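You operate a simulated robot arm through the tools that you are given. There is no shell and no other tool. Be economical: measure what you need, move in short steps, check, and stop when the job is done.

The job below is to be done with a simulated two-armed robot. You get a single attempt, and the scene is never put back.

Task
Put the box with red band on top of the flat carton on the top of the kitting bench. Fetch the yellow plug and set it on top of the box with blue band. Put the small blue pad on top of the blue pad on the top of the kitting bench. Open the kitting drawer, take the blue bin and put it inside, then shut the drawer. Take the grey pad and put it on the top of the kitting bench. Take the black pilot lamp and leave it on the top of the short parts shelf. Do these in any order. Set down upright: box with red band.
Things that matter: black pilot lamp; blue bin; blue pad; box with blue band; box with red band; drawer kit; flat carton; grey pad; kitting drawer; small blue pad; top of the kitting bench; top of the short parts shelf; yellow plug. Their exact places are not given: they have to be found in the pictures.

It is judged by the outcome, as a careful person would: the job done as asked, and still so three seconds after it is handed in. It fails if anything else is knocked over, pushed out of place, dropped, spilled or broken.

Robot
Two 7-joint arms with two-finger parallel grippers on one trunk, on a base that drives. Base frame: it is fixed to the floor where the robot stands at the start and does not move with it; the origin is under the middle of the robot, x ahead of it, y to its left, z up; the surface under the hand at the start is at about z = 800. Units: mm, rad, N and s.
The left shoulder is at the start at [20, 113, 1197], the right one opposite. With the tool pointing down near the work surface each hand reaches from about 180 to 600 mm from the robot's upright axis, wherever it stands, measured 20 degrees to its own side. Places, roughly: black pilot lamp [-1000, 1000, 500]; blue bin [0, -1250, 1500]; blue pad (8x9x3 cm) [600, -600, 800]; box with blue band [750, -250, 750]; box with red band [750, 0, 750]; drawer kit [300, -600, 700]; flat carton [1000, 250, 750]; grey pad (6x16x6 cm) [200, -1300, 1100]; kitting drawer [200, -500, 700]; small blue pad (8x4x4 cm) [400, -800, 800]; top of the kitting bench [600, 0, 800]; top of the short parts shelf [-5200, 2800, 1000]; yellow plug (2x6x2 cm) [400, -300, 800]. Payload 1.57 kg a hand.
Tool frame (each hand has its own): the origin (TCP) lies between the finger pads and is the grasp point; the fingertips stand 30 mm ahead of it; z points along the fingers, y is the line along which they close. Largest opening 80 mm; finger width 17, thickness 12; the body of the gripper, 40 by 82 mm, starts 80 mm behind the TCP.
Orientation is that of the tool frame in the base frame, as a unit quaternion [x, y, z, w]. With the fingers straight down and closing along the base's y, the tool's x points along the base's -x, its y along +y and its z along -z.

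Tools
- The arms move only by the tool arm_command. It takes "left_moves", "right_moves" or both (then of equal length, played together; a hand with none holds still); each is a list of rows, each a list of 3 entries, a list of its own where there are three numbers: the shift along the tool's x, y, z in mm, then the turn, a rotation vector about the tool's x, y, z in rad, then the gripper command, from -1 (shut) to 1 (fully open), values between in proportion. In form: [[[x, y, z], [wx, wy, wz], claw], ...]. A call has 1 to 10 rows; each row shifts and turns the commanded pose from where the row before left it, along the tool's axes as they then stand. A row lasts 0.2 s, in which the tool goes at most 50 mm and 0.15 rad; a call with a longer step from one row to the next is refused whole, and so is a gripper value outside its range. Where a pose cannot be reached the arm comes as near as it can. A force on the tool above 40 N (or 10 N above the force at the start of the call, whichever is more), or a blocked arm, ends the call early, and 0.2 s more pass. The fingers move at their own pace (about 45 mm/s each) and stop on an object; they squeeze with about 23 N. The grip force told is the motor's: it shows also when the fingers shut on nothing. Time passes only in rows, and 0.2 s behind the last, so rows that do not move let the fingers close. The reply holds the time, the measured pose of the TCP, the force on the tool along the base axes, the opening and the grip force, in the units named above and with some noise, with the torque about the TCP (base axes, N m) and any sound that the robot's microphone picked up.
- Cameras (640 x 400 px; columns grow to the right, rows downward): "scene" is now at [73.7, -45.6, 1300.6]; the picture's right is [-0.56, -0.83, 0.00], its down [-0.63, 0.43, -0.65] and it looks along [0.54, -0.36, -0.76] (base axes); focal length 214 px, centre (320, 200). "left" rides on the left gripper at [72, 7, -122] in its tool frame; the picture's right is [-0.09, 1.00, 0.00], its down [-0.84, -0.08, -0.54] and it looks along [-0.54, -0.05, 0.84] (tool axes); focal length 238 px, centre (320, 200). "right" rides on the right gripper at [72, -7, -122] in its tool frame; the picture's right is [0.09, 1.00, 0.00], its down [-0.84, 0.08, -0.54] and it looks along [-0.54, 0.05, 0.84] (tool axes); focal length 238 px, centre (320, 200).
- camera(camera): a new picture of that camera. No time passes.
- move_column(by): slides the trunk up (or, below 0, down) by that many mm; the arms and the scene camera ride with it, the base frame stays. It gives what a move gives, with no picture.
- drive_base(legs): drives the robot by 1 to 6 legs, each [ahead, left, turn to the left] in mm, mm and rad, along the robot's own axes; the way and the turn of a leg run together, so that a leg with both is an arc; at most 1500 mm and 3.142 rad a leg. The arms and the cameras ride along, it lands a little off, and it stops where it bumps. It gives what a move gives.
- aim_head(pan, tilt): turns the head with the scene camera to pan (to the left, within 1.396 rad either way) and tilt (down, from -0.506 to 1.204), counted from straight ahead of the robot. It gives what a move gives.
- pixel_to_xyz(camera, pixels): for up to 12 pixels [column, row] of the newest picture of that camera ("zoom" is the newest enlarged one), the place [x, y, z] in the base frame of the surface seen there, good to about 2 mm. No time passes.
- inspect(camera, box): a new picture of the part [left, top, right, bottom] of that camera's present view, enlarged. No time passes.
- job_done(): hands the job in; it is judged then, once.

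Keep the steps short. Do not move on a guess: measure, check each grasp and each placing, and mend mistakes. In all there are 138 turns and 172 pictures (those below and enlarged ones count). Leave the grippers open and the arms clear of the work at the hand-in unless told otherwise, and finish with a single line.

The tools are called after "Emit:" as name(argument=value, ...) on one line, values as JSON. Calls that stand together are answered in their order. arm_command: Moves the arms, as the interface text tells. Its arguments: {"type":"object","properties":{"left_moves":{"type":"array"},"right_moves":{"type":"array"}},"required":[]} The other tools are called the same way: move_column (by) slides the trunk up or down; drive_base (legs) drives the base; aim_head (pan, tilt) turns the head that bears the scene camera; camera (camera) takes a picture; pixel_to_xyz (camera, pixels) gives the place of the surface under pixels of a picture; inspect (camera, box) takes an enlarged picture of a part of a camera's view; job_done () hands the job in.

At the start:

```text
time_s: 0.0
left_position: [462.4, -18.2, 1187.2]
left_tcp_rot: [-0.001, 1.0, 0.0, -0.001]
left_wrist_force: [0.2, 0.3, 0.0]
left_ft_torque: [0.01, 0.03, -0.02]
left_opening: 79.8
left_grip_force: 0.0
right_position: [267.1, -342.5, 1204.3]
right_tcp_rot: [0.0, 1.0, 0.0, 0.0]
right_wrist_force: [0.1, 0.4, -0.4]
right_ft_torque: [0.01, 0.01, 0.02]
right_opening: 80.2
right_grip_force: 0.1
trunk travel left (down, up): [-250.0, 320.0]
robot x, y, heading: [-0.3, -0.5, 0.0]
head pan, tilt: [-0.595, 0.864]
```

scene: 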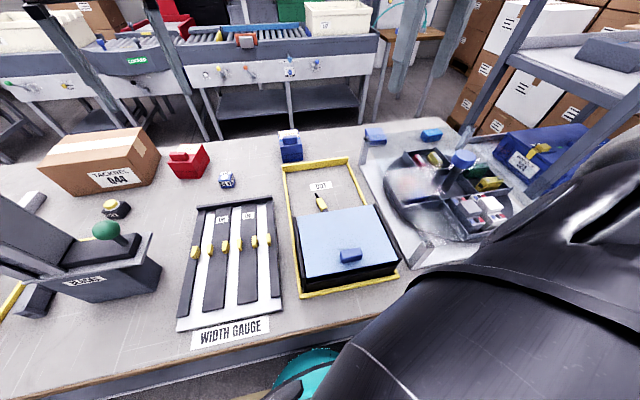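
right: 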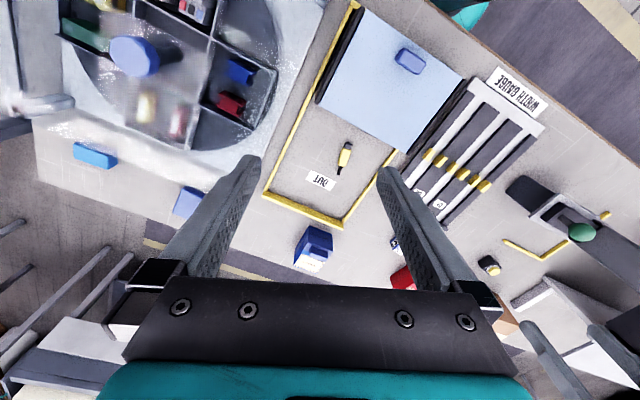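
left: 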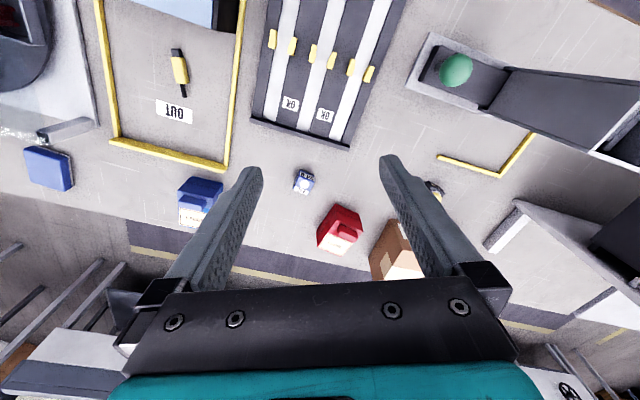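

I see the bench with boxes, gauge, yellow tray and turntable. I'll enlarge parts of the scene view to identify objects.

Emit:
inspect(camera="scene", box=[20, 100, 340, 300])

Emit:
inspect(camera="scene", box=[260, 100, 580, 300])

Emit:
pixel_to_xyz(camera="scene", pixels=[[188, 158], [288, 140], [376, 135], [431, 134], [350, 255], [321, 201], [345, 240], [226, 179], [100, 150], [500, 185], [530, 150], [610, 50]])

```text
2.00 times, centred on (180, 200) of scene
```

zoom: 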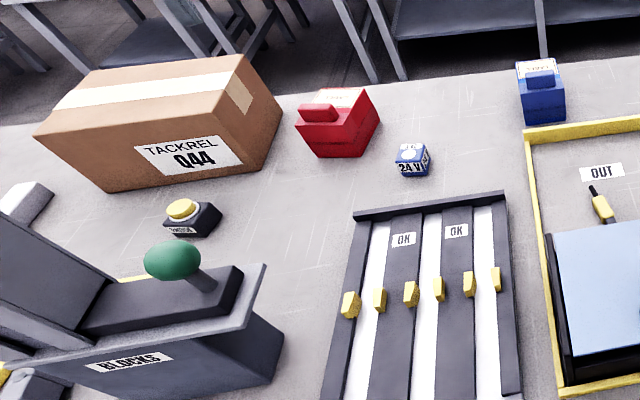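

```text
2.00 times, centred on (420, 200) of scene
```

zoom: 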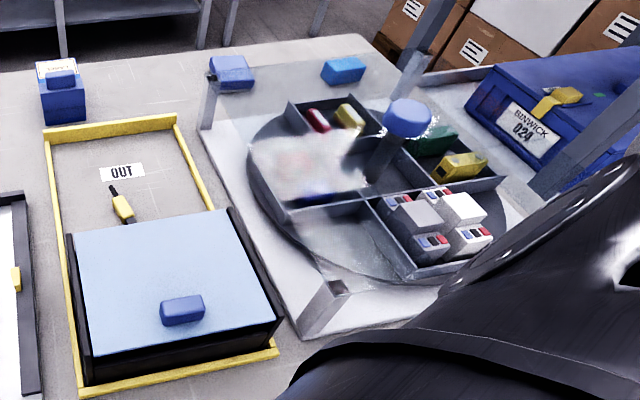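

```text
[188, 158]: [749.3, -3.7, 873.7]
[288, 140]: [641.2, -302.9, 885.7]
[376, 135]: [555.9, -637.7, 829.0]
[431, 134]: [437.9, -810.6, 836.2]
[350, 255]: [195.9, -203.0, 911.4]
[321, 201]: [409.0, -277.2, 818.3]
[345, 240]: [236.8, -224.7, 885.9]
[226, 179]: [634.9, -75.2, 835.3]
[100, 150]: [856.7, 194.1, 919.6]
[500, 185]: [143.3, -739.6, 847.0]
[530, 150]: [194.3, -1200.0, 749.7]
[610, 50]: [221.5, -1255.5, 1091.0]
```

I'll look around with the head: right side (shelf, bin), then left-back.

Emit:
aim_head(pan=-1.35, tilt=0.2)

Emit:
camera(camera="scene")

Emit:
aim_head(pan=-0.6, tilt=1.2)

Emit:
camera(camera="scene")

Emit:
aim_head(pan=1.39, tilt=0.3)

Emit:
camera(camera="scene")

```text
time_s: 1.1
left_position: [461.7, -17.4, 1186.5]
left_tcp_rot: [-0.002, 1.0, 0.0, 0.0]
left_wrist_force: [0.4, -0.1, -0.2]
left_ft_torque: [-0.02, 0.01, -0.01]
left_opening: 80.2
left_grip_force: 0.0
right_position: [266.9, -340.9, 1204.2]
right_tcp_rot: [0.0, 1.0, 0.0, 0.0]
right_wrist_force: [-0.2, -0.2, 0.7]
right_ft_torque: [0.04, -0.03, 0.0]
right_opening: 79.9
right_grip_force: 0.1
trunk travel left (down, up): [-250.0, 320.0]
robot x, y, heading: [-0.5, -1.4, 0.001]
head pan, tilt: [-1.349, 0.201]
```

```text
166 pictures are left
```

scene: 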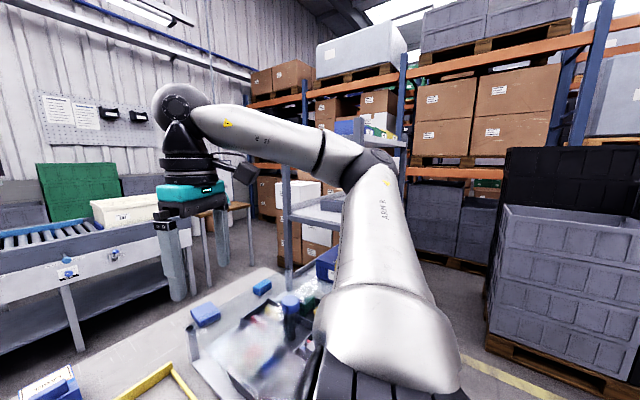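

```text
time_s: 2.4
left_position: [462.2, -19.4, 1187.5]
left_tcp_rot: [-0.001, 1.0, 0.0, -0.001]
left_wrist_force: [-0.4, 0.1, 0.4]
left_ft_torque: [0.04, -0.03, 0.05]
left_opening: 79.9
left_grip_force: 0.1
right_position: [266.8, -341.7, 1204.6]
right_tcp_rot: [-0.001, 1.0, -0.001, 0.001]
right_wrist_force: [-0.8, 0.4, -0.5]
right_ft_torque: [-0.01, -0.01, 0.02]
right_opening: 80.1
right_grip_force: 0.1
trunk travel left (down, up): [-250.0, 320.0]
robot x, y, heading: [-0.4, 0.2, -0.0]
head pan, tilt: [-0.6, 1.201]
```

```text
165 pictures are left
```

scene: 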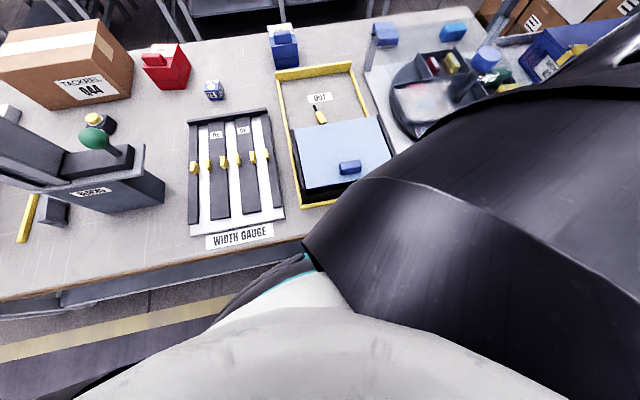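

```text
time_s: 4.3
left_position: [462.3, -17.2, 1186.1]
left_tcp_rot: [0.0, 1.0, 0.001, -0.001]
left_wrist_force: [0.3, -0.2, -0.8]
left_ft_torque: [0.01, -0.03, -0.01]
left_opening: 80.3
left_grip_force: 0.2
right_position: [267.0, -341.7, 1205.0]
right_tcp_rot: [-0.001, 1.0, 0.0, 0.0]
right_wrist_force: [0.5, -0.1, 0.5]
right_ft_torque: [0.0, 0.03, 0.0]
right_opening: 79.8
right_grip_force: 0.1
trunk travel left (down, up): [-250.0, 320.0]
robot x, y, heading: [1.8, -0.7, -0.002]
head pan, tilt: [1.389, 0.3]
```

```text
164 pictures are left
```

scene: 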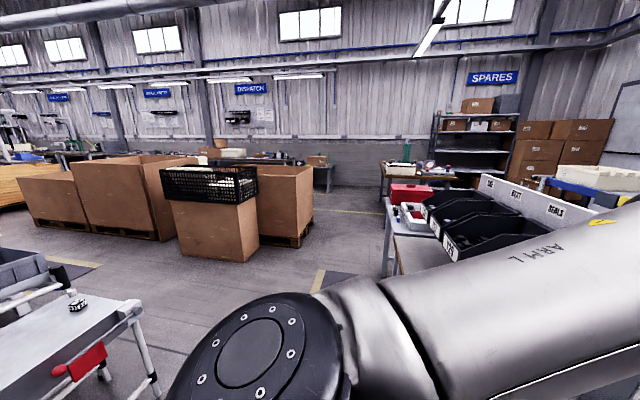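

Lamp seems to be on the trolley at lower left. Now look straight down ahead to find the bench edge, and measure things.

Emit:
aim_head(pan=0.3, tilt=1.1)

Emit:
camera(camera="scene")

```text
time_s: 5.6
left_position: [462.6, -18.7, 1187.0]
left_tcp_rot: [-0.001, 1.0, 0.001, -0.001]
left_wrist_force: [1.4, 0.6, -0.6]
left_ft_torque: [0.01, -0.01, 0.0]
left_opening: 80.2
left_grip_force: 0.1
right_position: [267.3, -341.0, 1205.0]
right_tcp_rot: [-0.001, 1.0, -0.001, 0.0]
right_wrist_force: [-0.2, 0.0, -1.2]
right_ft_torque: [0.0, 0.0, 0.02]
right_opening: 79.9
right_grip_force: 0.0
trunk travel left (down, up): [-250.0, 320.0]
robot x, y, heading: [0.7, 3.8, -0.003]
head pan, tilt: [0.3, 1.1]
```

```text
163 pictures are left
```

scene: 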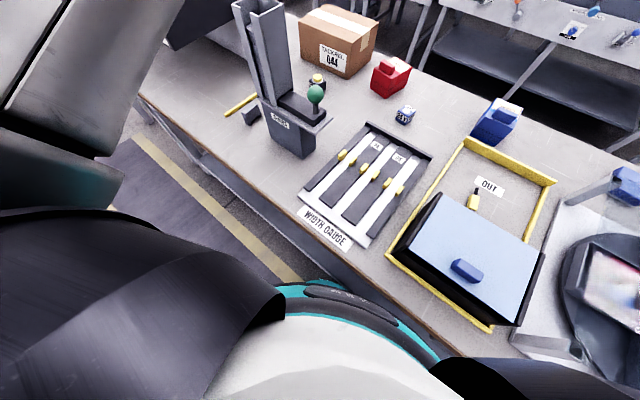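

Emit:
pixel_to_xyz(camera="scene", pixels=[[150, 100], [240, 190], [330, 258], [420, 320], [480, 355], [310, 185], [345, 255], [280, 20], [380, 50], [640, 140], [440, 330], [320, 285]])

Emit:
inspect(camera="scene", box=[280, 0, 440, 100])

Emit:
pixel_to_xyz(camera="zoom", pixels=[[80, 80], [380, 150], [180, 240], [290, 320], [240, 100], [420, 300], [480, 330], [370, 270], [520, 260], [440, 240], [480, 430], [420, 380]])

```text
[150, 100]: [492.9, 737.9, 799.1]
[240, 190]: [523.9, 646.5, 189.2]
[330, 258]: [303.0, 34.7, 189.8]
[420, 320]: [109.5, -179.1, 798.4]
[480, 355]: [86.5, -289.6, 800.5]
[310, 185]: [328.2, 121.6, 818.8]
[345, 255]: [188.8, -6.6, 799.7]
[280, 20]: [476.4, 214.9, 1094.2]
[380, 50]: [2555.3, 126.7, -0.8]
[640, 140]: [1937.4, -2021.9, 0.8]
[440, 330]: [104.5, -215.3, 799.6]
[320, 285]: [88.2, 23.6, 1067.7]
```

```text
4.00 times, centred on (360, 50) of scene
```

zoom: 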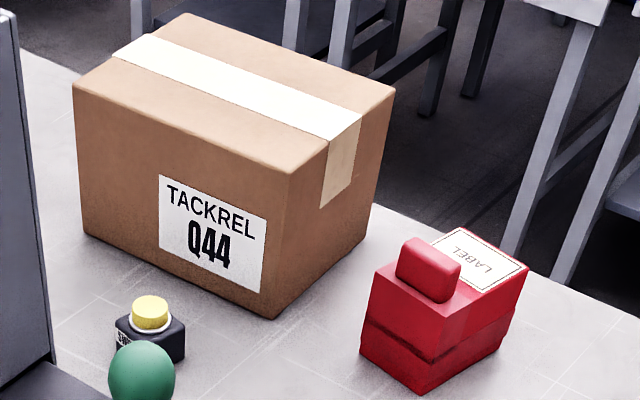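

```text
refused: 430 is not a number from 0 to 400
```

The bench is turned about -0.38 rad relative to me; its front edge is ~175 mm ahead. I'll turn square to it, back off and survey the front and the shelf.

Emit:
drive_base(legs=[[0, 0, -0.377], [-500, 0, 0]])

Emit:
aim_head(pan=-0.3, tilt=0.6)

Emit:
camera(camera="scene")

Emit:
aim_head(pan=-0.9, tilt=0.3)

Emit:
camera(camera="scene")

```text
time_s: 9.7
left_position: [-43.3, -7.3, 1185.3]
left_tcp_rot: [0.198, 0.98, -0.001, 0.0]
left_wrist_force: [-0.1, -0.7, 0.6]
left_ft_torque: [-0.02, -0.02, -0.01]
left_opening: 79.9
left_grip_force: 0.1
right_position: [-349.2, -228.6, 1204.0]
right_tcp_rot: [0.197, 0.98, 0.0, 0.0]
right_wrist_force: [0.4, 0.2, 0.3]
right_ft_torque: [0.04, 0.01, 0.0]
right_opening: 79.8
right_grip_force: 0.1
trunk travel left (down, up): [-250.0, 320.0]
robot x, y, heading: [-463.6, 188.4, -0.395]
head pan, tilt: [0.3, 1.1]
```

```text
time_s: 10.7
left_position: [-45.5, -6.8, 1186.8]
left_tcp_rot: [0.198, 0.98, -0.001, 0.001]
left_wrist_force: [-0.1, 0.7, -0.3]
left_ft_torque: [-0.01, -0.02, -0.01]
left_opening: 80.0
left_grip_force: 0.1
right_position: [-348.7, -227.9, 1204.5]
right_tcp_rot: [0.197, 0.98, 0.0, 0.0]
right_wrist_force: [-0.2, 1.0, -0.1]
right_ft_torque: [0.0, 0.02, -0.01]
right_opening: 79.9
right_grip_force: 0.0
trunk travel left (down, up): [-250.0, 320.0]
robot x, y, heading: [-461.1, 190.7, -0.399]
head pan, tilt: [-0.3, 0.6]
```

```text
161 pictures are left
```

scene: 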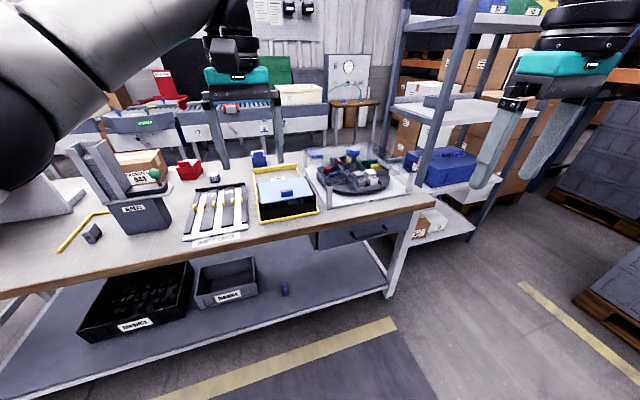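

```text
time_s: 11.7
left_position: [-43.7, -6.9, 1186.4]
left_tcp_rot: [0.198, 0.98, 0.0, 0.0]
left_wrist_force: [0.0, -0.5, -0.5]
left_ft_torque: [0.02, 0.01, -0.03]
left_opening: 80.1
left_grip_force: 0.0
right_position: [-350.2, -228.6, 1204.4]
right_tcp_rot: [0.197, 0.98, 0.001, 0.0]
right_wrist_force: [-0.1, -0.5, 0.4]
right_ft_torque: [-0.03, -0.01, 0.02]
right_opening: 80.1
right_grip_force: 0.1
trunk travel left (down, up): [-250.0, 320.0]
robot x, y, heading: [-461.6, 193.7, -0.402]
head pan, tilt: [-0.901, 0.3]
```

```text
160 pictures are left
```

scene: 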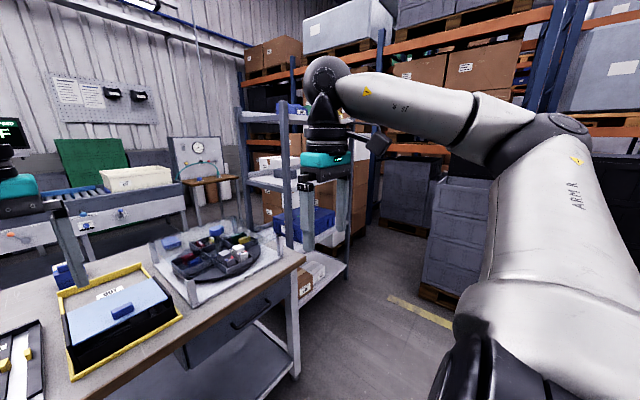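

Drawer with handle is in the bench front at right. Look at more detail: drawer and shelf.

Emit:
aim_head(pan=-0.45, tilt=0.25)

Emit:
camera(camera="scene")

Emit:
inspect(camera="scene", box=[280, 60, 480, 185])

Emit:
inspect(camera="scene", box=[240, 190, 480, 340])

```text
time_s: 12.6
left_position: [-45.1, -7.1, 1187.3]
left_tcp_rot: [0.198, 0.98, 0.0, 0.0]
left_wrist_force: [-0.8, -0.4, 0.5]
left_ft_torque: [0.04, 0.01, -0.02]
left_opening: 80.1
left_grip_force: 0.0
right_position: [-350.2, -228.6, 1204.1]
right_tcp_rot: [0.197, 0.98, 0.0, 0.0]
right_wrist_force: [-0.4, -0.1, 0.2]
right_ft_torque: [0.01, 0.0, 0.01]
right_opening: 79.9
right_grip_force: 0.0
trunk travel left (down, up): [-250.0, 320.0]
robot x, y, heading: [-465.3, 188.7, -0.395]
head pan, tilt: [-0.45, 0.25]
```

```text
159 pictures are left
```

scene: 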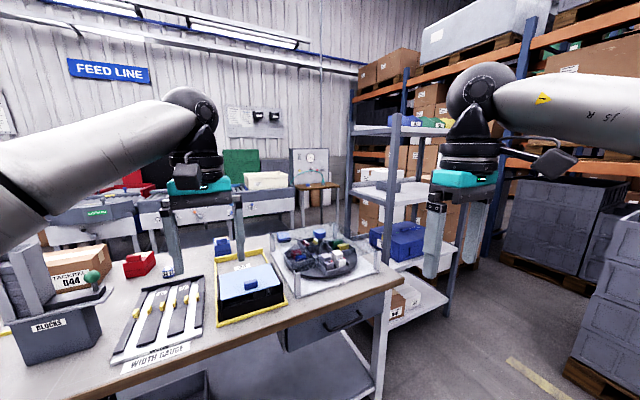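

```text
3.20 times, centred on (380, 122) of scene
```

zoom: 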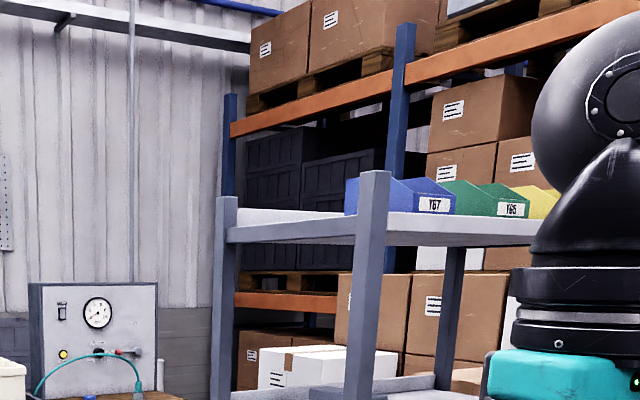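

```text
2.67 times, centred on (360, 265) of scene
```

zoom: 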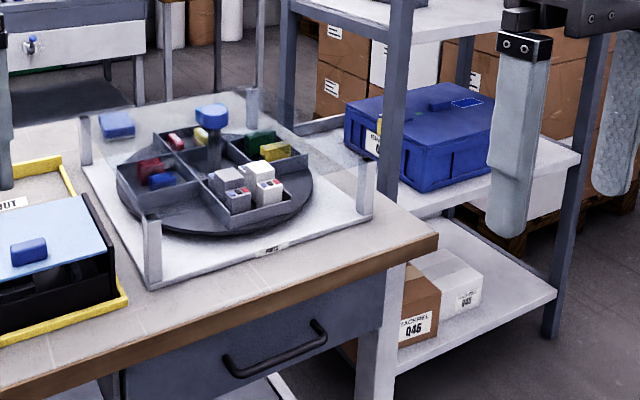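

Emit:
pixel_to_xyz(camera="zoom", pixels=[[230, 362], [322, 328], [275, 352], [140, 395], [370, 300], [280, 320], [437, 240], [150, 215], [252, 92], [360, 165], [117, 125], [400, 80]])

Emit:
inspect(camera="scene", box=[340, 90, 460, 165])

Emit:
pixel_to_xyz(camera="zoom", pixels=[[98, 170], [170, 150], [240, 165], [130, 200], [230, 200], [260, 205], [340, 200], [100, 230], [400, 240], [170, 210], [420, 170], [20, 230]])

```text
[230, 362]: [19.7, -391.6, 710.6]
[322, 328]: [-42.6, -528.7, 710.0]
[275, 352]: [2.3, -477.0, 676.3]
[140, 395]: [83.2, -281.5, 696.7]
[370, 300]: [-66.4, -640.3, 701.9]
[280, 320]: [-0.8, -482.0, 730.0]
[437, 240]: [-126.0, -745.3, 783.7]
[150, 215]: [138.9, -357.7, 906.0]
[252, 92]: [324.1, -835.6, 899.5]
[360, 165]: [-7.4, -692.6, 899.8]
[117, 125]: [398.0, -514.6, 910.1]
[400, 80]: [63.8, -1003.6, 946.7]
```

```text
5.33 times, centred on (400, 128) of scene
```

zoom: 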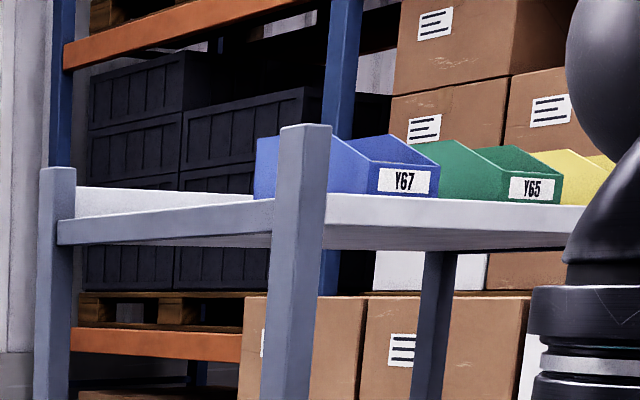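

```text
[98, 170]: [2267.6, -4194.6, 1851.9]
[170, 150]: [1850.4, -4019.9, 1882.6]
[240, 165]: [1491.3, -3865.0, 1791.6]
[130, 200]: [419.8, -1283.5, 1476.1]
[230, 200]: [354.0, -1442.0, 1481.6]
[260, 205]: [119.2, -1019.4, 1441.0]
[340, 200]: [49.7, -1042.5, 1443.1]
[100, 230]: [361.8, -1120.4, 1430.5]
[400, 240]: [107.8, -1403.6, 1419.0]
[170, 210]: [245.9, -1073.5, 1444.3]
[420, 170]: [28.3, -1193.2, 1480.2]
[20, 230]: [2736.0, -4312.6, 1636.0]
```

Emit:
aim_head(pan=0.0, tilt=0.75)

Emit:
camera(camera="scene")

Emit:
pixel_to_xyz(camera="scene", pixels=[[320, 270], [320, 255], [320, 340], [320, 360], [400, 300], [420, 250], [200, 380], [320, 112], [340, 118], [320, 95], [320, 85], [230, 115]])

```text
time_s: 13.6
left_position: [-43.9, -7.4, 1187.1]
left_tcp_rot: [0.198, 0.98, 0.0, 0.0]
left_wrist_force: [-0.3, 0.4, 0.7]
left_ft_torque: [0.01, 0.01, 0.02]
left_opening: 80.0
left_grip_force: 0.1
right_position: [-349.0, -228.9, 1204.4]
right_tcp_rot: [0.197, 0.98, 0.0, 0.0]
right_wrist_force: [0.1, 0.9, 0.1]
right_ft_torque: [0.03, -0.01, 0.04]
right_opening: 79.9
right_grip_force: 0.0
trunk travel left (down, up): [-250.0, 320.0]
robot x, y, heading: [-462.2, 187.0, -0.397]
head pan, tilt: [0.0, 0.75]
```

```text
155 pictures are left
```

scene: 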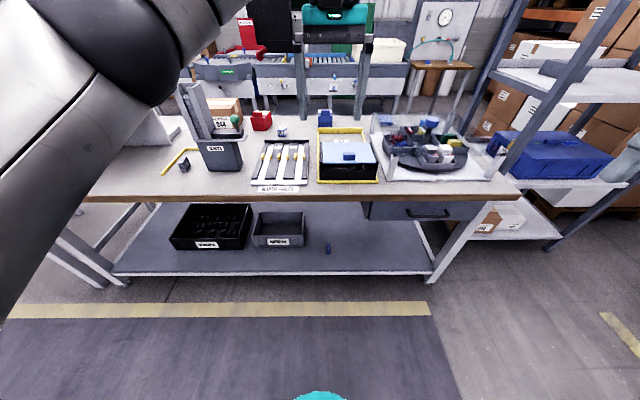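

```text
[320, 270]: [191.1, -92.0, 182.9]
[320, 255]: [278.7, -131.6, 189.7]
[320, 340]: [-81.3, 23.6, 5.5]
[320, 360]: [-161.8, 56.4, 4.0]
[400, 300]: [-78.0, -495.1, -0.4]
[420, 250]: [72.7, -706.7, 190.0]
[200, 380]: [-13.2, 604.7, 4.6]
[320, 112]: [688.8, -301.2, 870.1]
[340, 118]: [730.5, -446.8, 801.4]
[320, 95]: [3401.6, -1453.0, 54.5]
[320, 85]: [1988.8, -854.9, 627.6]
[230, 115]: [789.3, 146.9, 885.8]
```

Emit:
inspect(camera="scene", box=[260, 330, 380, 400])

Emit:
pixel_to_xyz(camera="scene", pixels=[[320, 393], [320, 398], [300, 398], [340, 398]])

```text
5.33 times, centred on (320, 365) of scene
```

zoom: 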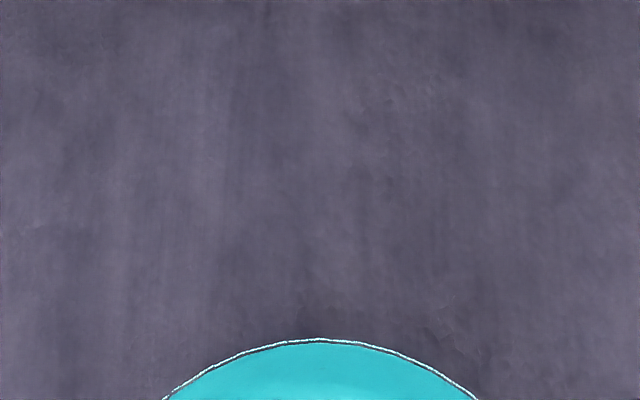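

```text
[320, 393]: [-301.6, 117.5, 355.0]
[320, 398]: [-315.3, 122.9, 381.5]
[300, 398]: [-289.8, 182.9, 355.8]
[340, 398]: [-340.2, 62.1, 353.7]
```

The base front is ~175 mm from its axis, so the near side limits me to about now-known reach. First job: the drawer. I drive right 240 mm, and turn the right hand to point horizontally forward with fingers closing vertically.

Emit:
drive_base(legs=[[0, -250, 0]])

Emit:
arm_command(right_moves=[[[0, 0, 0], [-0.086, -0.086, 0.086], 1], [[0, 0, 0], [-0.086, -0.086, 0.086], 1], [[0, 0, 0], [-0.086, -0.086, 0.086], 1], [[0, 0, 0], [-0.086, -0.086, 0.086], 1], [[0, 0, 0], [-0.086, -0.086, 0.086], 1], [[0, 0, 0], [-0.086, -0.086, 0.086], 1], [[0, 0, 0], [-0.086, -0.086, 0.086], 1]])

Emit:
arm_command(right_moves=[[[0, 0, 0], [-0.086, -0.086, 0.086], 1], [[0, 0, 0], [-0.086, -0.086, 0.086], 1], [[0, 0, 0], [-0.086, -0.086, 0.086], 1], [[0, 0, 0], [-0.086, -0.086, 0.086], 1], [[0, 0, 0], [-0.086, -0.086, 0.086], 1], [[0, 0, 0], [-0.086, -0.086, 0.086], 1], [[0, 0, 0], [-0.086, -0.086, 0.086], 1]])

Emit:
aim_head(pan=-0.2, tilt=0.7)

Emit:
camera(camera="scene")

```text
time_s: 15.4
left_position: [-141.9, -238.2, 1186.8]
left_tcp_rot: [0.198, 0.98, 0.0, 0.0]
left_wrist_force: [0.1, 0.0, 0.3]
left_ft_torque: [0.04, 0.0, 0.0]
left_opening: 80.3
left_grip_force: 0.1
right_position: [-446.6, -459.0, 1203.8]
right_tcp_rot: [0.198, 0.98, 0.0, 0.0]
right_wrist_force: [0.1, -0.3, -0.3]
right_ft_torque: [-0.01, 0.02, -0.01]
right_opening: 80.2
right_grip_force: 0.1
trunk travel left (down, up): [-250.0, 320.0]
robot x, y, heading: [-561.5, -40.8, -0.4]
head pan, tilt: [0.0, 0.75]
```

```text
time_s: 17.0
left_position: [-140.7, -236.2, 1186.6]
left_tcp_rot: [0.198, 0.98, -0.001, -0.002]
left_wrist_force: [-1.2, -0.6, -0.2]
left_ft_torque: [0.04, 0.02, 0.01]
left_opening: 80.1
left_grip_force: 0.1
right_position: [-447.9, -459.5, 1204.7]
right_tcp_rot: [0.455, 0.792, 0.225, 0.34]
right_wrist_force: [0.1, -0.3, -0.1]
right_ft_torque: [-0.06, 0.0, 0.01]
right_opening: 80.0
right_grip_force: 0.0
trunk travel left (down, up): [-250.0, 320.0]
robot x, y, heading: [-559.6, -42.6, -0.406]
head pan, tilt: [0.0, 0.75]
```

```text
time_s: 18.6
left_position: [-141.0, -237.5, 1186.8]
left_tcp_rot: [0.198, 0.98, -0.001, -0.002]
left_wrist_force: [0.5, 0.5, 0.1]
left_ft_torque: [-0.06, 0.04, 0.03]
left_opening: 80.0
left_grip_force: 0.0
right_position: [-457.4, -517.6, 1214.3]
right_tcp_rot: [0.589, 0.394, 0.391, 0.587]
right_wrist_force: [0.5, -0.5, 1.0]
right_ft_torque: [0.0, -0.03, 0.02]
right_opening: 80.0
right_grip_force: 0.1
right hand out of reach, approached as far as the arm can: row 4, 5, 6, 7
trunk travel left (down, up): [-250.0, 320.0]
robot x, y, heading: [-558.5, -45.1, -0.4]
head pan, tilt: [0.0, 0.75]
```

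```text
time_s: 19.3
left_position: [-141.0, -236.9, 1187.3]
left_tcp_rot: [0.197, 0.98, 0.0, 0.001]
left_wrist_force: [0.2, -0.4, -0.8]
left_ft_torque: [0.0, 0.0, -0.03]
left_opening: 79.9
left_grip_force: 0.0
right_position: [-456.2, -517.6, 1215.9]
right_tcp_rot: [0.588, 0.397, 0.391, 0.586]
right_wrist_force: [-0.5, 1.2, 1.5]
right_ft_torque: [0.0, 0.01, 0.0]
right_opening: 79.9
right_grip_force: 0.1
trunk travel left (down, up): [-250.0, 320.0]
robot x, y, heading: [-561.1, -40.3, -0.402]
head pan, tilt: [-0.201, 0.7]
```

```text
153 pictures are left
```

scene: 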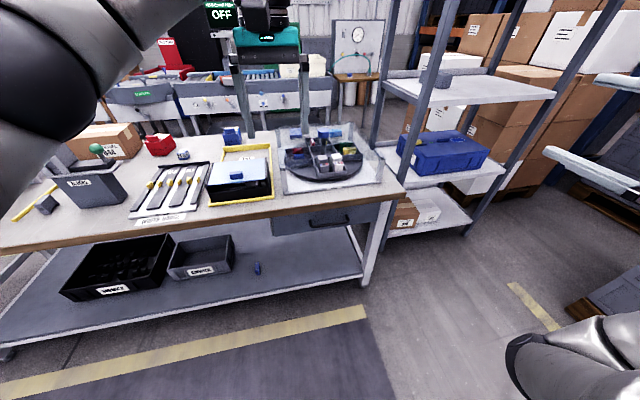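

Emit:
inspect(camera="scene", box=[240, 180, 400, 280])

Emit:
pixel_to_xyz(camera="zoom", pixels=[[185, 178], [285, 180], [385, 150], [430, 152], [185, 155], [140, 220], [500, 120], [600, 110], [470, 180], [300, 150], [350, 178], [235, 178]])

```text
4.00 times, centred on (320, 230) of scene
```

zoom: 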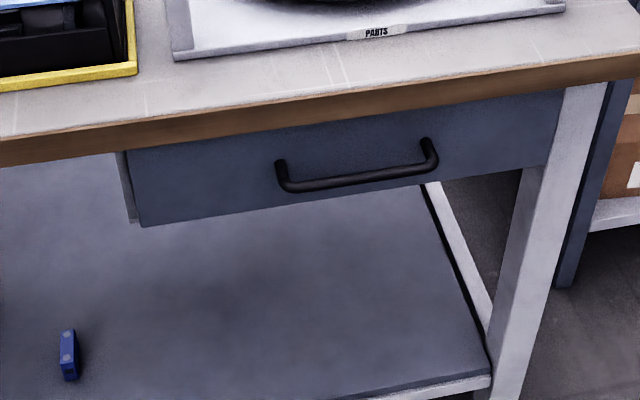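

```text
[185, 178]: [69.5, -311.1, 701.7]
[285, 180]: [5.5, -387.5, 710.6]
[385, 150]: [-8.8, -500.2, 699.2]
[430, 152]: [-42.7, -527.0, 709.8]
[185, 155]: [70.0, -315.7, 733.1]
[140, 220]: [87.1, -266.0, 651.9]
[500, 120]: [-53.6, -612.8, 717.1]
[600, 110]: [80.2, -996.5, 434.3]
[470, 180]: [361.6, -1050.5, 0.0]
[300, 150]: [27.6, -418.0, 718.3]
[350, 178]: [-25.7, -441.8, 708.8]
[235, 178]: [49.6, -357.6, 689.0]
```

Handle bar is at about n=150 (n = into the bench), u=-428, z=709. Lower the trunk 200 and bring the hand in line with it, still away from the bench.

Emit:
move_column(by=-200)

Emit:
arm_command(right_moves=[[[24, -34, 13], [0, 0, 0], 0.6], [[24, -34, 13], [0, 0, 0], 0.6], [[24, -34, 13], [0, 0, 0], 0.6], [[24, -34, 13], [0, 0, 0], 0.6], [[24, -34, 13], [0, 0, 0], 0.6], [[24, -34, 13], [0, 0, 0], 0.6], [[24, -34, 13], [0, 0, 0], 0.6], [[24, -34, 13], [0, 0, 0], 0.6], [[24, -34, 13], [0, 0, 0], 0.6]])

```text
time_s: 21.5
left_position: [-141.1, -236.7, 987.3]
left_tcp_rot: [0.198, 0.98, 0.001, 0.0]
left_wrist_force: [0.1, 0.3, 0.5]
left_ft_torque: [0.02, 0.01, 0.05]
left_opening: 79.6
left_grip_force: 0.1
right_position: [-456.7, -518.1, 1013.5]
right_tcp_rot: [0.588, 0.396, 0.391, 0.587]
right_wrist_force: [0.3, 0.7, -0.3]
right_ft_torque: [-0.01, 0.03, 0.0]
right_opening: 80.1
right_grip_force: 0.0
trunk travel left (down, up): [-50.0, 520.0]
robot x, y, heading: [-558.1, -43.3, -0.4]
head pan, tilt: [-0.201, 0.7]
```

```text
time_s: 23.5
left_position: [-141.1, -236.6, 986.0]
left_tcp_rot: [0.198, 0.98, 0.001, -0.001]
left_wrist_force: [-0.2, 0.3, 0.3]
left_ft_torque: [0.0, 0.02, -0.01]
left_opening: 80.0
left_grip_force: 0.1
right_position: [-273.2, -398.8, 697.0]
right_tcp_rot: [0.59, 0.396, 0.39, 0.586]
right_wrist_force: [-0.6, 0.1, -0.1]
right_ft_torque: [0.01, -0.01, 0.0]
right_opening: 63.9
right_grip_force: 0.0
right hand out of reach, approached as far as the arm can: row 1, 2, 3
trunk travel left (down, up): [-50.0, 520.0]
robot x, y, heading: [-563.4, -40.4, -0.407]
head pan, tilt: [-0.201, 0.7]
```

Emit:
arm_command(right_moves=[[[23, 6, 0], [0, 0, 0], 0.4], [[23, 6, 0], [0, 0, 0], 0.4], [[0, 0, 0], [0, 0, 0], 0.4]])

Emit:
drive_base(legs=[[150, 0, 0]])

Emit:
camera(camera="right")

Emit:
camera(camera="scene")

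```text
time_s: 24.3
left_position: [-140.0, -236.4, 987.0]
left_tcp_rot: [0.198, 0.98, 0.0, 0.0]
left_wrist_force: [0.4, 0.1, -0.3]
left_ft_torque: [-0.02, 0.03, -0.01]
left_opening: 79.9
left_grip_force: 0.0
right_position: [-254.6, -355.6, 710.6]
right_tcp_rot: [0.588, 0.397, 0.391, 0.587]
right_wrist_force: [0.6, -0.2, 0.6]
right_ft_torque: [0.04, 0.02, 0.0]
right_opening: 56.2
right_grip_force: 0.0
trunk travel left (down, up): [-50.0, 520.0]
robot x, y, heading: [-559.7, -38.9, -0.403]
head pan, tilt: [-0.201, 0.7]
```

```text
time_s: 25.7
left_position: [0.4, -293.9, 986.2]
left_tcp_rot: [0.196, 0.981, 0.0, 0.0]
left_wrist_force: [0.3, 0.4, 0.0]
left_ft_torque: [-0.02, 0.0, -0.01]
left_opening: 80.3
left_grip_force: 0.1
right_position: [-111.4, -412.5, 711.0]
right_tcp_rot: [0.587, 0.398, 0.393, 0.586]
right_wrist_force: [0.2, 0.0, 0.2]
right_ft_torque: [-0.02, 0.02, 0.03]
right_opening: 56.0
right_grip_force: 0.0
trunk travel left (down, up): [-50.0, 520.0]
robot x, y, heading: [-418.5, -97.0, -0.395]
head pan, tilt: [-0.201, 0.7]
```

```text
151 pictures are left
```

right: 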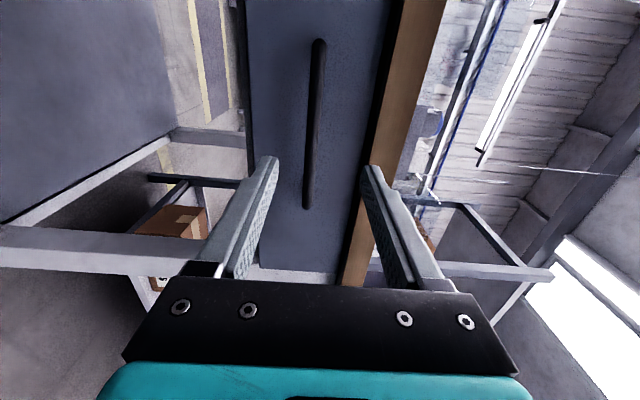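

```text
150 pictures are left
```

scene: 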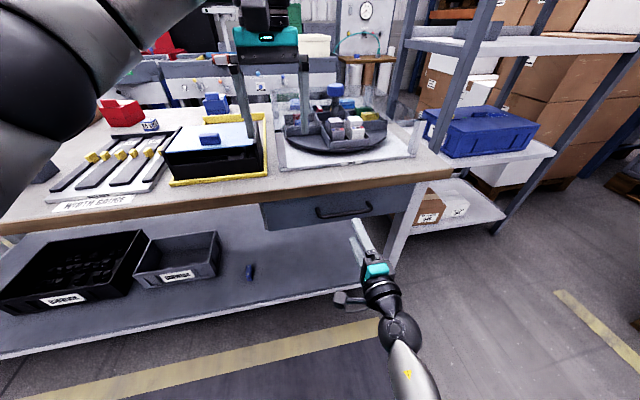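

Emit:
pixel_to_xyz(camera="right", pixels=[[318, 60], [313, 120], [309, 190], [308, 205], [319, 42], [270, 120], [350, 120], [380, 120], [260, 210]])

```text
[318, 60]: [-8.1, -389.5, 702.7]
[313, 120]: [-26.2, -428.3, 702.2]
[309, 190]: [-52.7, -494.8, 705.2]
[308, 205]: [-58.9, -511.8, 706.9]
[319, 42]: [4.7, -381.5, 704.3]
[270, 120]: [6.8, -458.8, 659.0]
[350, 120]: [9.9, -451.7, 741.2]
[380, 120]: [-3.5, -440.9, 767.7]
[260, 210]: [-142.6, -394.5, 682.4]
```

Bar is centred ahead; advance 88 mm with 6 mm down, then close.

Emit:
arm_command(right_moves=[[[0, -3, 30], [0, 0, 0], 0.4], [[0, -3, 30], [0, 0, 0], 0.4], [[0, 0, 28], [0, 0, 0], 0.4], [[0, 0, 0], [0, 0, 0], -1], [[0, 0, 0], [0, 0, 0], -1], [[0, 0, 0], [0, 0, 0], -1], [[0, 0, 0], [0, 0, 0], -1]])

Emit:
camera(camera="right")

```text
time_s: 27.3
left_position: [-0.0, -294.7, 988.3]
left_tcp_rot: [0.196, 0.981, -0.001, 0.0]
left_wrist_force: [0.2, 0.3, 0.1]
left_ft_torque: [0.03, 0.01, 0.02]
left_opening: 80.0
left_grip_force: 0.0
right_position: [-31.7, -448.3, 703.6]
right_tcp_rot: [0.586, 0.396, 0.393, 0.588]
right_wrist_force: [0.6, -0.2, 4.5]
right_ft_torque: [0.13, -0.09, 0.08]
right_opening: 11.5
right_grip_force: 26.2
trunk travel left (down, up): [-50.0, 520.0]
robot x, y, heading: [-419.1, -100.6, -0.398]
head pan, tilt: [-0.201, 0.7]
```

```text
149 pictures are left
```

right: 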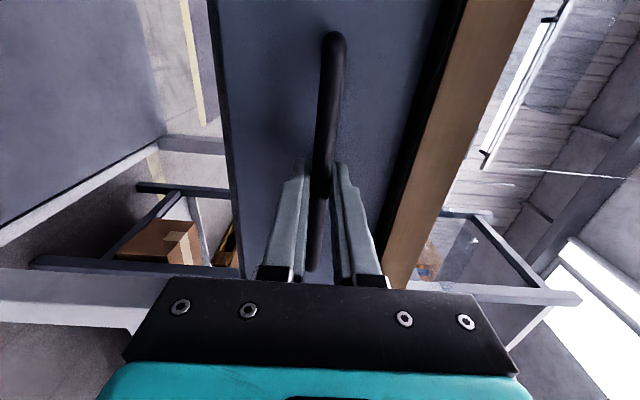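

The bar is gripped (11.5 mm). Pull by driving back 200.

Emit:
drive_base(legs=[[-200, 0, 0]])

Emit:
aim_head(pan=-0.3, tilt=0.8)

Emit:
camera(camera="scene")

```text
time_s: 28.9
left_position: [-190.7, -215.6, 987.1]
left_tcp_rot: [0.194, 0.981, 0.0, 0.001]
left_wrist_force: [0.3, 0.4, -0.6]
left_ft_torque: [-0.01, -0.02, -0.03]
left_opening: 80.1
left_grip_force: 0.0
right_position: [-222.7, -368.5, 702.1]
right_tcp_rot: [0.586, 0.396, 0.392, 0.588]
right_wrist_force: [-2.0, -5.9, 9.6]
right_ft_torque: [0.13, -0.16, -0.1]
right_opening: 11.6
right_grip_force: 29.0
trunk travel left (down, up): [-50.0, 520.0]
robot x, y, heading: [-611.2, -17.1, -0.395]
head pan, tilt: [-0.201, 0.7]
```

```text
time_s: 29.6
left_position: [-189.9, -215.4, 987.0]
left_tcp_rot: [0.195, 0.981, 0.0, -0.001]
left_wrist_force: [0.2, 0.3, 0.4]
left_ft_torque: [0.02, 0.0, 0.0]
left_opening: 79.9
left_grip_force: 0.0
right_position: [-221.8, -369.4, 702.9]
right_tcp_rot: [0.587, 0.397, 0.392, 0.587]
right_wrist_force: [-0.4, -1.7, 0.9]
right_ft_torque: [0.2, -0.05, 0.15]
right_opening: 11.6
right_grip_force: 28.8
trunk travel left (down, up): [-50.0, 520.0]
robot x, y, heading: [-609.0, -20.3, -0.391]
head pan, tilt: [-0.3, 0.799]
```

```text
148 pictures are left
```

scene: 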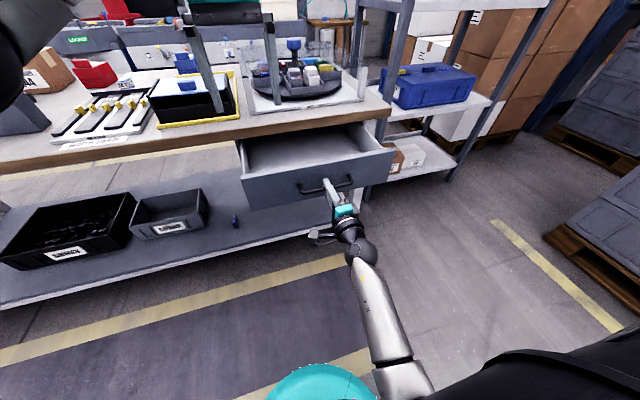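

Open about 205 mm. Pull another 80 and see inside.

Emit:
drive_base(legs=[[-80, 0, 0]])

Emit:
inspect(camera="scene", box=[220, 80, 420, 230])

Emit:
pixel_to_xyz(camera="zoom", pixels=[[60, 250], [260, 300], [500, 230], [300, 200], [200, 220], [380, 190], [250, 170], [140, 190], [450, 210], [280, 260], [300, 150], [420, 160]])

```text
time_s: 30.6
left_position: [-264.3, -182.8, 987.1]
left_tcp_rot: [0.194, 0.981, -0.001, 0.0]
left_wrist_force: [0.3, 0.4, 0.1]
left_ft_torque: [0.0, -0.03, 0.0]
left_opening: 79.9
left_grip_force: 0.1
right_position: [-296.2, -338.7, 703.5]
right_tcp_rot: [0.586, 0.396, 0.393, 0.587]
right_wrist_force: [-0.7, 0.0, 4.7]
right_ft_torque: [0.14, -0.08, 0.17]
right_opening: 11.6
right_grip_force: 29.0
trunk travel left (down, up): [-50.0, 520.0]
robot x, y, heading: [-685.9, 11.3, -0.393]
head pan, tilt: [-0.3, 0.799]
```

```text
2.67 times, centred on (320, 155) of scene
```

zoom: 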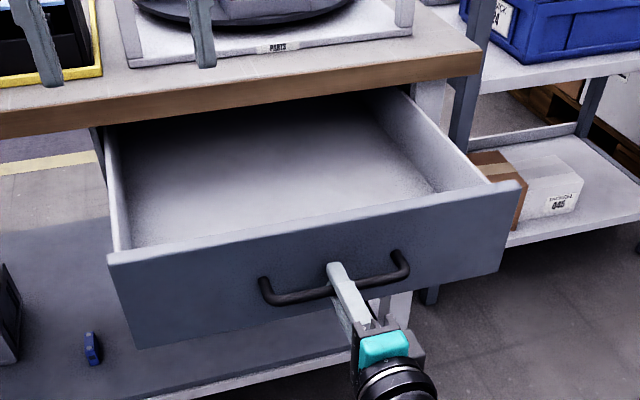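

```text
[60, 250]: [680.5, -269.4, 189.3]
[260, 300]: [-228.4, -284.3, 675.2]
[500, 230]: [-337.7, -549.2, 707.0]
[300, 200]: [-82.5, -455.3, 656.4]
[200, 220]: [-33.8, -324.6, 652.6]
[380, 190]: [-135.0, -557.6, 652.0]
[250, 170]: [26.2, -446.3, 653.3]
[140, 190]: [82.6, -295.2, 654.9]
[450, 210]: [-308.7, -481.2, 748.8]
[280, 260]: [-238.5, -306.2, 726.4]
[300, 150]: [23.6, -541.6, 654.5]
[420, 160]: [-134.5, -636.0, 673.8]
```

Drawer is open ~285 mm and empty in view (floor z≈653). Release the handle and back away.

Emit:
arm_command(right_moves=[[[0, 0, 0], [0, 0, 0], 0.4], [[0, 0, 0], [0, 0, 0], 0.4], [[0, 0, 0], [0, 0, 0], 0.4], [[0, 0, -40], [0, 0, 0], 0.4], [[0, 0, -40], [0, 0, 0], 0.4], [[0, 0, -20], [0, 0, 0], 0.4]])

Emit:
drive_base(legs=[[-150, 0, 0]])

Emit:
camera(camera="scene")

```text
time_s: 32.0
left_position: [-263.9, -184.2, 987.5]
left_tcp_rot: [0.195, 0.981, 0.0, -0.001]
left_wrist_force: [-0.4, 0.2, 0.5]
left_ft_torque: [-0.03, 0.0, -0.01]
left_opening: 80.1
left_grip_force: 0.2
right_position: [-390.0, -299.5, 702.4]
right_tcp_rot: [0.586, 0.396, 0.392, 0.588]
right_wrist_force: [0.3, 0.8, 0.5]
right_ft_torque: [-0.01, 0.01, -0.02]
right_opening: 55.9
right_grip_force: 0.1
trunk travel left (down, up): [-50.0, 520.0]
robot x, y, heading: [-685.0, 10.4, -0.391]
head pan, tilt: [-0.3, 0.799]
```

```text
time_s: 33.4
left_position: [-407.3, -126.5, 986.5]
left_tcp_rot: [0.197, 0.98, 0.0, -0.001]
left_wrist_force: [-0.4, -0.5, 0.1]
left_ft_torque: [0.01, 0.02, 0.01]
left_opening: 80.1
left_grip_force: 0.1
right_position: [-529.2, -241.5, 704.5]
right_tcp_rot: [0.586, 0.396, 0.392, 0.588]
right_wrist_force: [0.0, 0.0, -0.5]
right_ft_torque: [-0.04, 0.01, -0.03]
right_opening: 55.8
right_grip_force: 0.0
trunk travel left (down, up): [-50.0, 520.0]
robot x, y, heading: [-823.8, 70.6, -0.4]
head pan, tilt: [-0.3, 0.799]
```

```text
146 pictures are left
```

scene: 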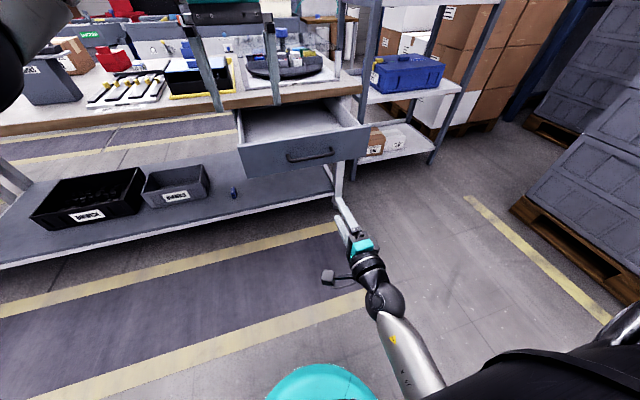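

Emit:
pixel_to_xyz(camera="scene", pixels=[[520, 210], [600, 290], [530, 125], [430, 165], [360, 180], [405, 60], [500, 200], [450, 250], [490, 130], [440, 10]])

Emit:
move_column(by=500)

Emit:
aim_head(pan=-0.5, tilt=0.3)

Emit:
camera(camera="scene")

```text
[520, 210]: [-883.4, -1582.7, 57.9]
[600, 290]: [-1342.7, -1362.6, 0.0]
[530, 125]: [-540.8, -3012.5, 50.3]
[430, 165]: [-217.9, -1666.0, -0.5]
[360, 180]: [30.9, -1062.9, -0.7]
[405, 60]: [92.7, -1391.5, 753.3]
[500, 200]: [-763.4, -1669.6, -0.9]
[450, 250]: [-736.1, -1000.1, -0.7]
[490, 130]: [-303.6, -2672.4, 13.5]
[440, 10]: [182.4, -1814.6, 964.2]
```

```text
refused: 500 is not a number from -400 to 400
```

```text
time_s: 34.3
left_position: [-405.5, -126.6, 987.6]
left_tcp_rot: [0.197, 0.98, 0.0, -0.001]
left_wrist_force: [-0.2, -0.5, 0.1]
left_ft_torque: [0.04, -0.01, 0.03]
left_opening: 80.0
left_grip_force: 0.0
right_position: [-530.3, -240.6, 702.9]
right_tcp_rot: [0.587, 0.395, 0.392, 0.588]
right_wrist_force: [1.0, -0.1, -0.4]
right_ft_torque: [-0.01, 0.04, -0.01]
right_opening: 56.1
right_grip_force: 0.1
trunk travel left (down, up): [-50.0, 520.0]
robot x, y, heading: [-824.3, 70.4, -0.392]
head pan, tilt: [-0.499, 0.3]
```

```text
145 pictures are left
```

scene: 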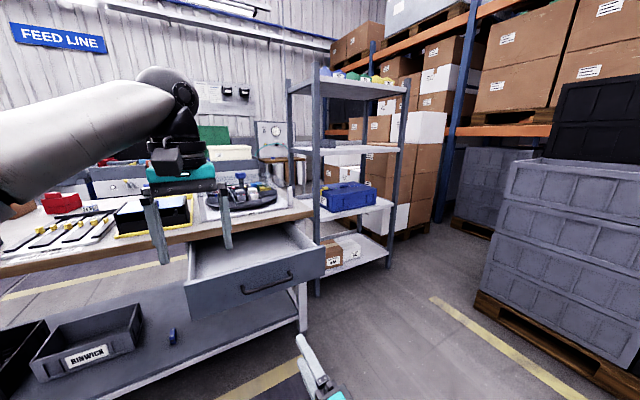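

Pallet edge is far enough right (u≈-1790). Raise the trunk, lift the left hand, and drive toward the shelf front to view the bins.

Emit:
move_column(by=400)

Emit:
move_column(by=120)

Emit:
arm_command(left_moves=[[[0, 0, -45], [0, 0, 0], 1], [[0, 0, -45], [0, 0, 0], 1], [[0, 0, -45], [0, 0, 0], 1]])

Emit:
drive_base(legs=[[0, -900, 0], [350, 0, 0]])

Emit:
aim_head(pan=0.0, tilt=0.3)

Emit:
camera(camera="scene")

```text
time_s: 38.2
left_position: [-405.6, -127.4, 1386.4]
left_tcp_rot: [0.196, 0.981, 0.001, -0.001]
left_wrist_force: [0.2, -0.6, 0.5]
left_ft_torque: [-0.01, -0.06, 0.0]
left_opening: 80.1
left_grip_force: 0.0
right_position: [-530.2, -241.7, 1102.7]
right_tcp_rot: [0.587, 0.396, 0.392, 0.588]
right_wrist_force: [-0.2, -0.3, -0.3]
right_ft_torque: [-0.01, -0.02, -0.01]
right_opening: 56.0
right_grip_force: 0.1
trunk travel left (down, up): [-450.0, 120.0]
robot x, y, heading: [-826.0, 68.3, -0.398]
head pan, tilt: [-0.499, 0.3]
```

```text
time_s: 39.7
left_position: [-405.7, -126.2, 1507.0]
left_tcp_rot: [0.197, 0.98, 0.0, -0.001]
left_wrist_force: [0.0, 1.0, -0.5]
left_ft_torque: [-0.03, 0.01, 0.02]
left_opening: 80.0
left_grip_force: 0.1
right_position: [-530.1, -241.6, 1223.5]
right_tcp_rot: [0.586, 0.396, 0.392, 0.588]
right_wrist_force: [0.2, 0.3, 0.3]
right_ft_torque: [0.02, 0.02, 0.02]
right_opening: 56.1
right_grip_force: 0.1
trunk travel left (down, up): [-570.0, 0.0]
robot x, y, heading: [-823.9, 72.1, -0.401]
head pan, tilt: [-0.499, 0.3]
```

```text
time_s: 40.5
left_position: [-441.6, -118.3, 1611.2]
left_tcp_rot: [0.195, 0.981, 0.0, -0.006]
left_wrist_force: [-0.3, 1.2, 0.1]
left_ft_torque: [-0.07, -0.01, 0.0]
left_opening: 80.0
left_grip_force: 0.0
left hand out of reach, approached as far as the arm can: row 2, 3
right_position: [-531.1, -239.6, 1224.2]
right_tcp_rot: [0.586, 0.396, 0.391, 0.589]
right_wrist_force: [-0.9, 0.3, 0.0]
right_ft_torque: [0.03, 0.02, -0.06]
right_opening: 56.3
right_grip_force: 0.2
trunk travel left (down, up): [-570.0, 0.0]
robot x, y, heading: [-823.3, 68.8, -0.395]
head pan, tilt: [-0.499, 0.3]
```

```text
time_s: 47.1
left_position: [-490.5, -1109.0, 1611.6]
left_tcp_rot: [0.198, 0.98, 0.001, -0.007]
left_wrist_force: [0.8, 0.3, -0.2]
left_ft_torque: [-0.01, 0.0, 0.01]
left_opening: 79.8
left_grip_force: 0.1
right_position: [-579.5, -1228.0, 1223.2]
right_tcp_rot: [0.588, 0.394, 0.39, 0.589]
right_wrist_force: [-0.1, -0.4, 0.0]
right_ft_torque: [0.04, 0.0, -0.03]
right_opening: 56.4
right_grip_force: 0.1
trunk travel left (down, up): [-570.0, 0.0]
robot x, y, heading: [-873.9, -917.1, -0.401]
head pan, tilt: [-0.499, 0.3]
```

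```text
time_s: 48.1
left_position: [-490.7, -1110.1, 1609.3]
left_tcp_rot: [0.198, 0.98, 0.001, -0.008]
left_wrist_force: [0.4, -0.8, -0.4]
left_ft_torque: [0.01, 0.05, -0.01]
left_opening: 80.0
left_grip_force: 0.0
right_position: [-579.2, -1229.7, 1222.7]
right_tcp_rot: [0.588, 0.395, 0.39, 0.589]
right_wrist_force: [0.6, 0.0, -0.4]
right_ft_torque: [-0.03, 0.03, 0.0]
right_opening: 55.8
right_grip_force: 0.0
trunk travel left (down, up): [-570.0, 0.0]
robot x, y, heading: [-873.6, -916.7, -0.4]
head pan, tilt: [0.0, 0.3]
```

```text
144 pictures are left
```

scene: 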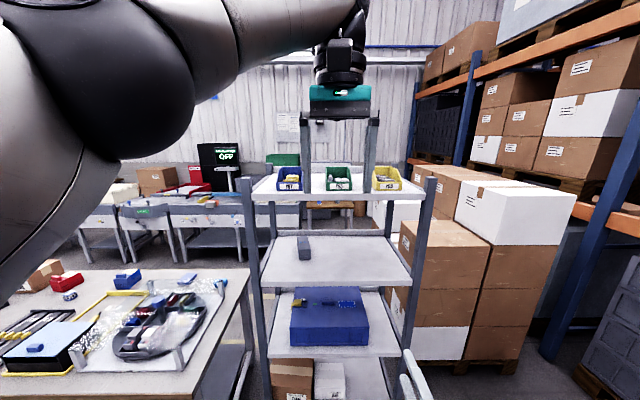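

Emit:
inspect(camera="scene", box=[240, 150, 440, 275])

Emit:
pixel_to_xyz(camera="zoom", pixels=[[118, 105], [192, 105], [122, 60], [192, 60], [155, 120], [155, 95], [105, 110], [40, 140], [190, 260], [210, 330], [185, 335], [225, 265]])

```text
3.20 times, centred on (340, 212) of scene
```

zoom: 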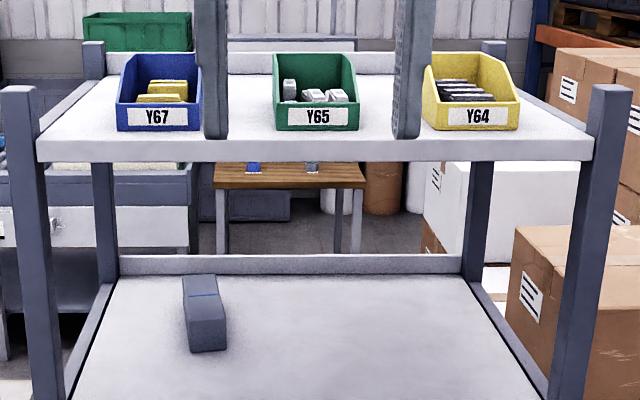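

```text
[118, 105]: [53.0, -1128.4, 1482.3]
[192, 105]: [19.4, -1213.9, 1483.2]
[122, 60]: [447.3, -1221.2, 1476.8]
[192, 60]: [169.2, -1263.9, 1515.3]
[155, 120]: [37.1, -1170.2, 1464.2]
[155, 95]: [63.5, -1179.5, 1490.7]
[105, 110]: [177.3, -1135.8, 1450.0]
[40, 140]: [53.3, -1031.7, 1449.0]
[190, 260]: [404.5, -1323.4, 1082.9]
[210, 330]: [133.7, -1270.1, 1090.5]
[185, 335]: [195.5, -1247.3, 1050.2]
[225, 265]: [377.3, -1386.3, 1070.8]
```

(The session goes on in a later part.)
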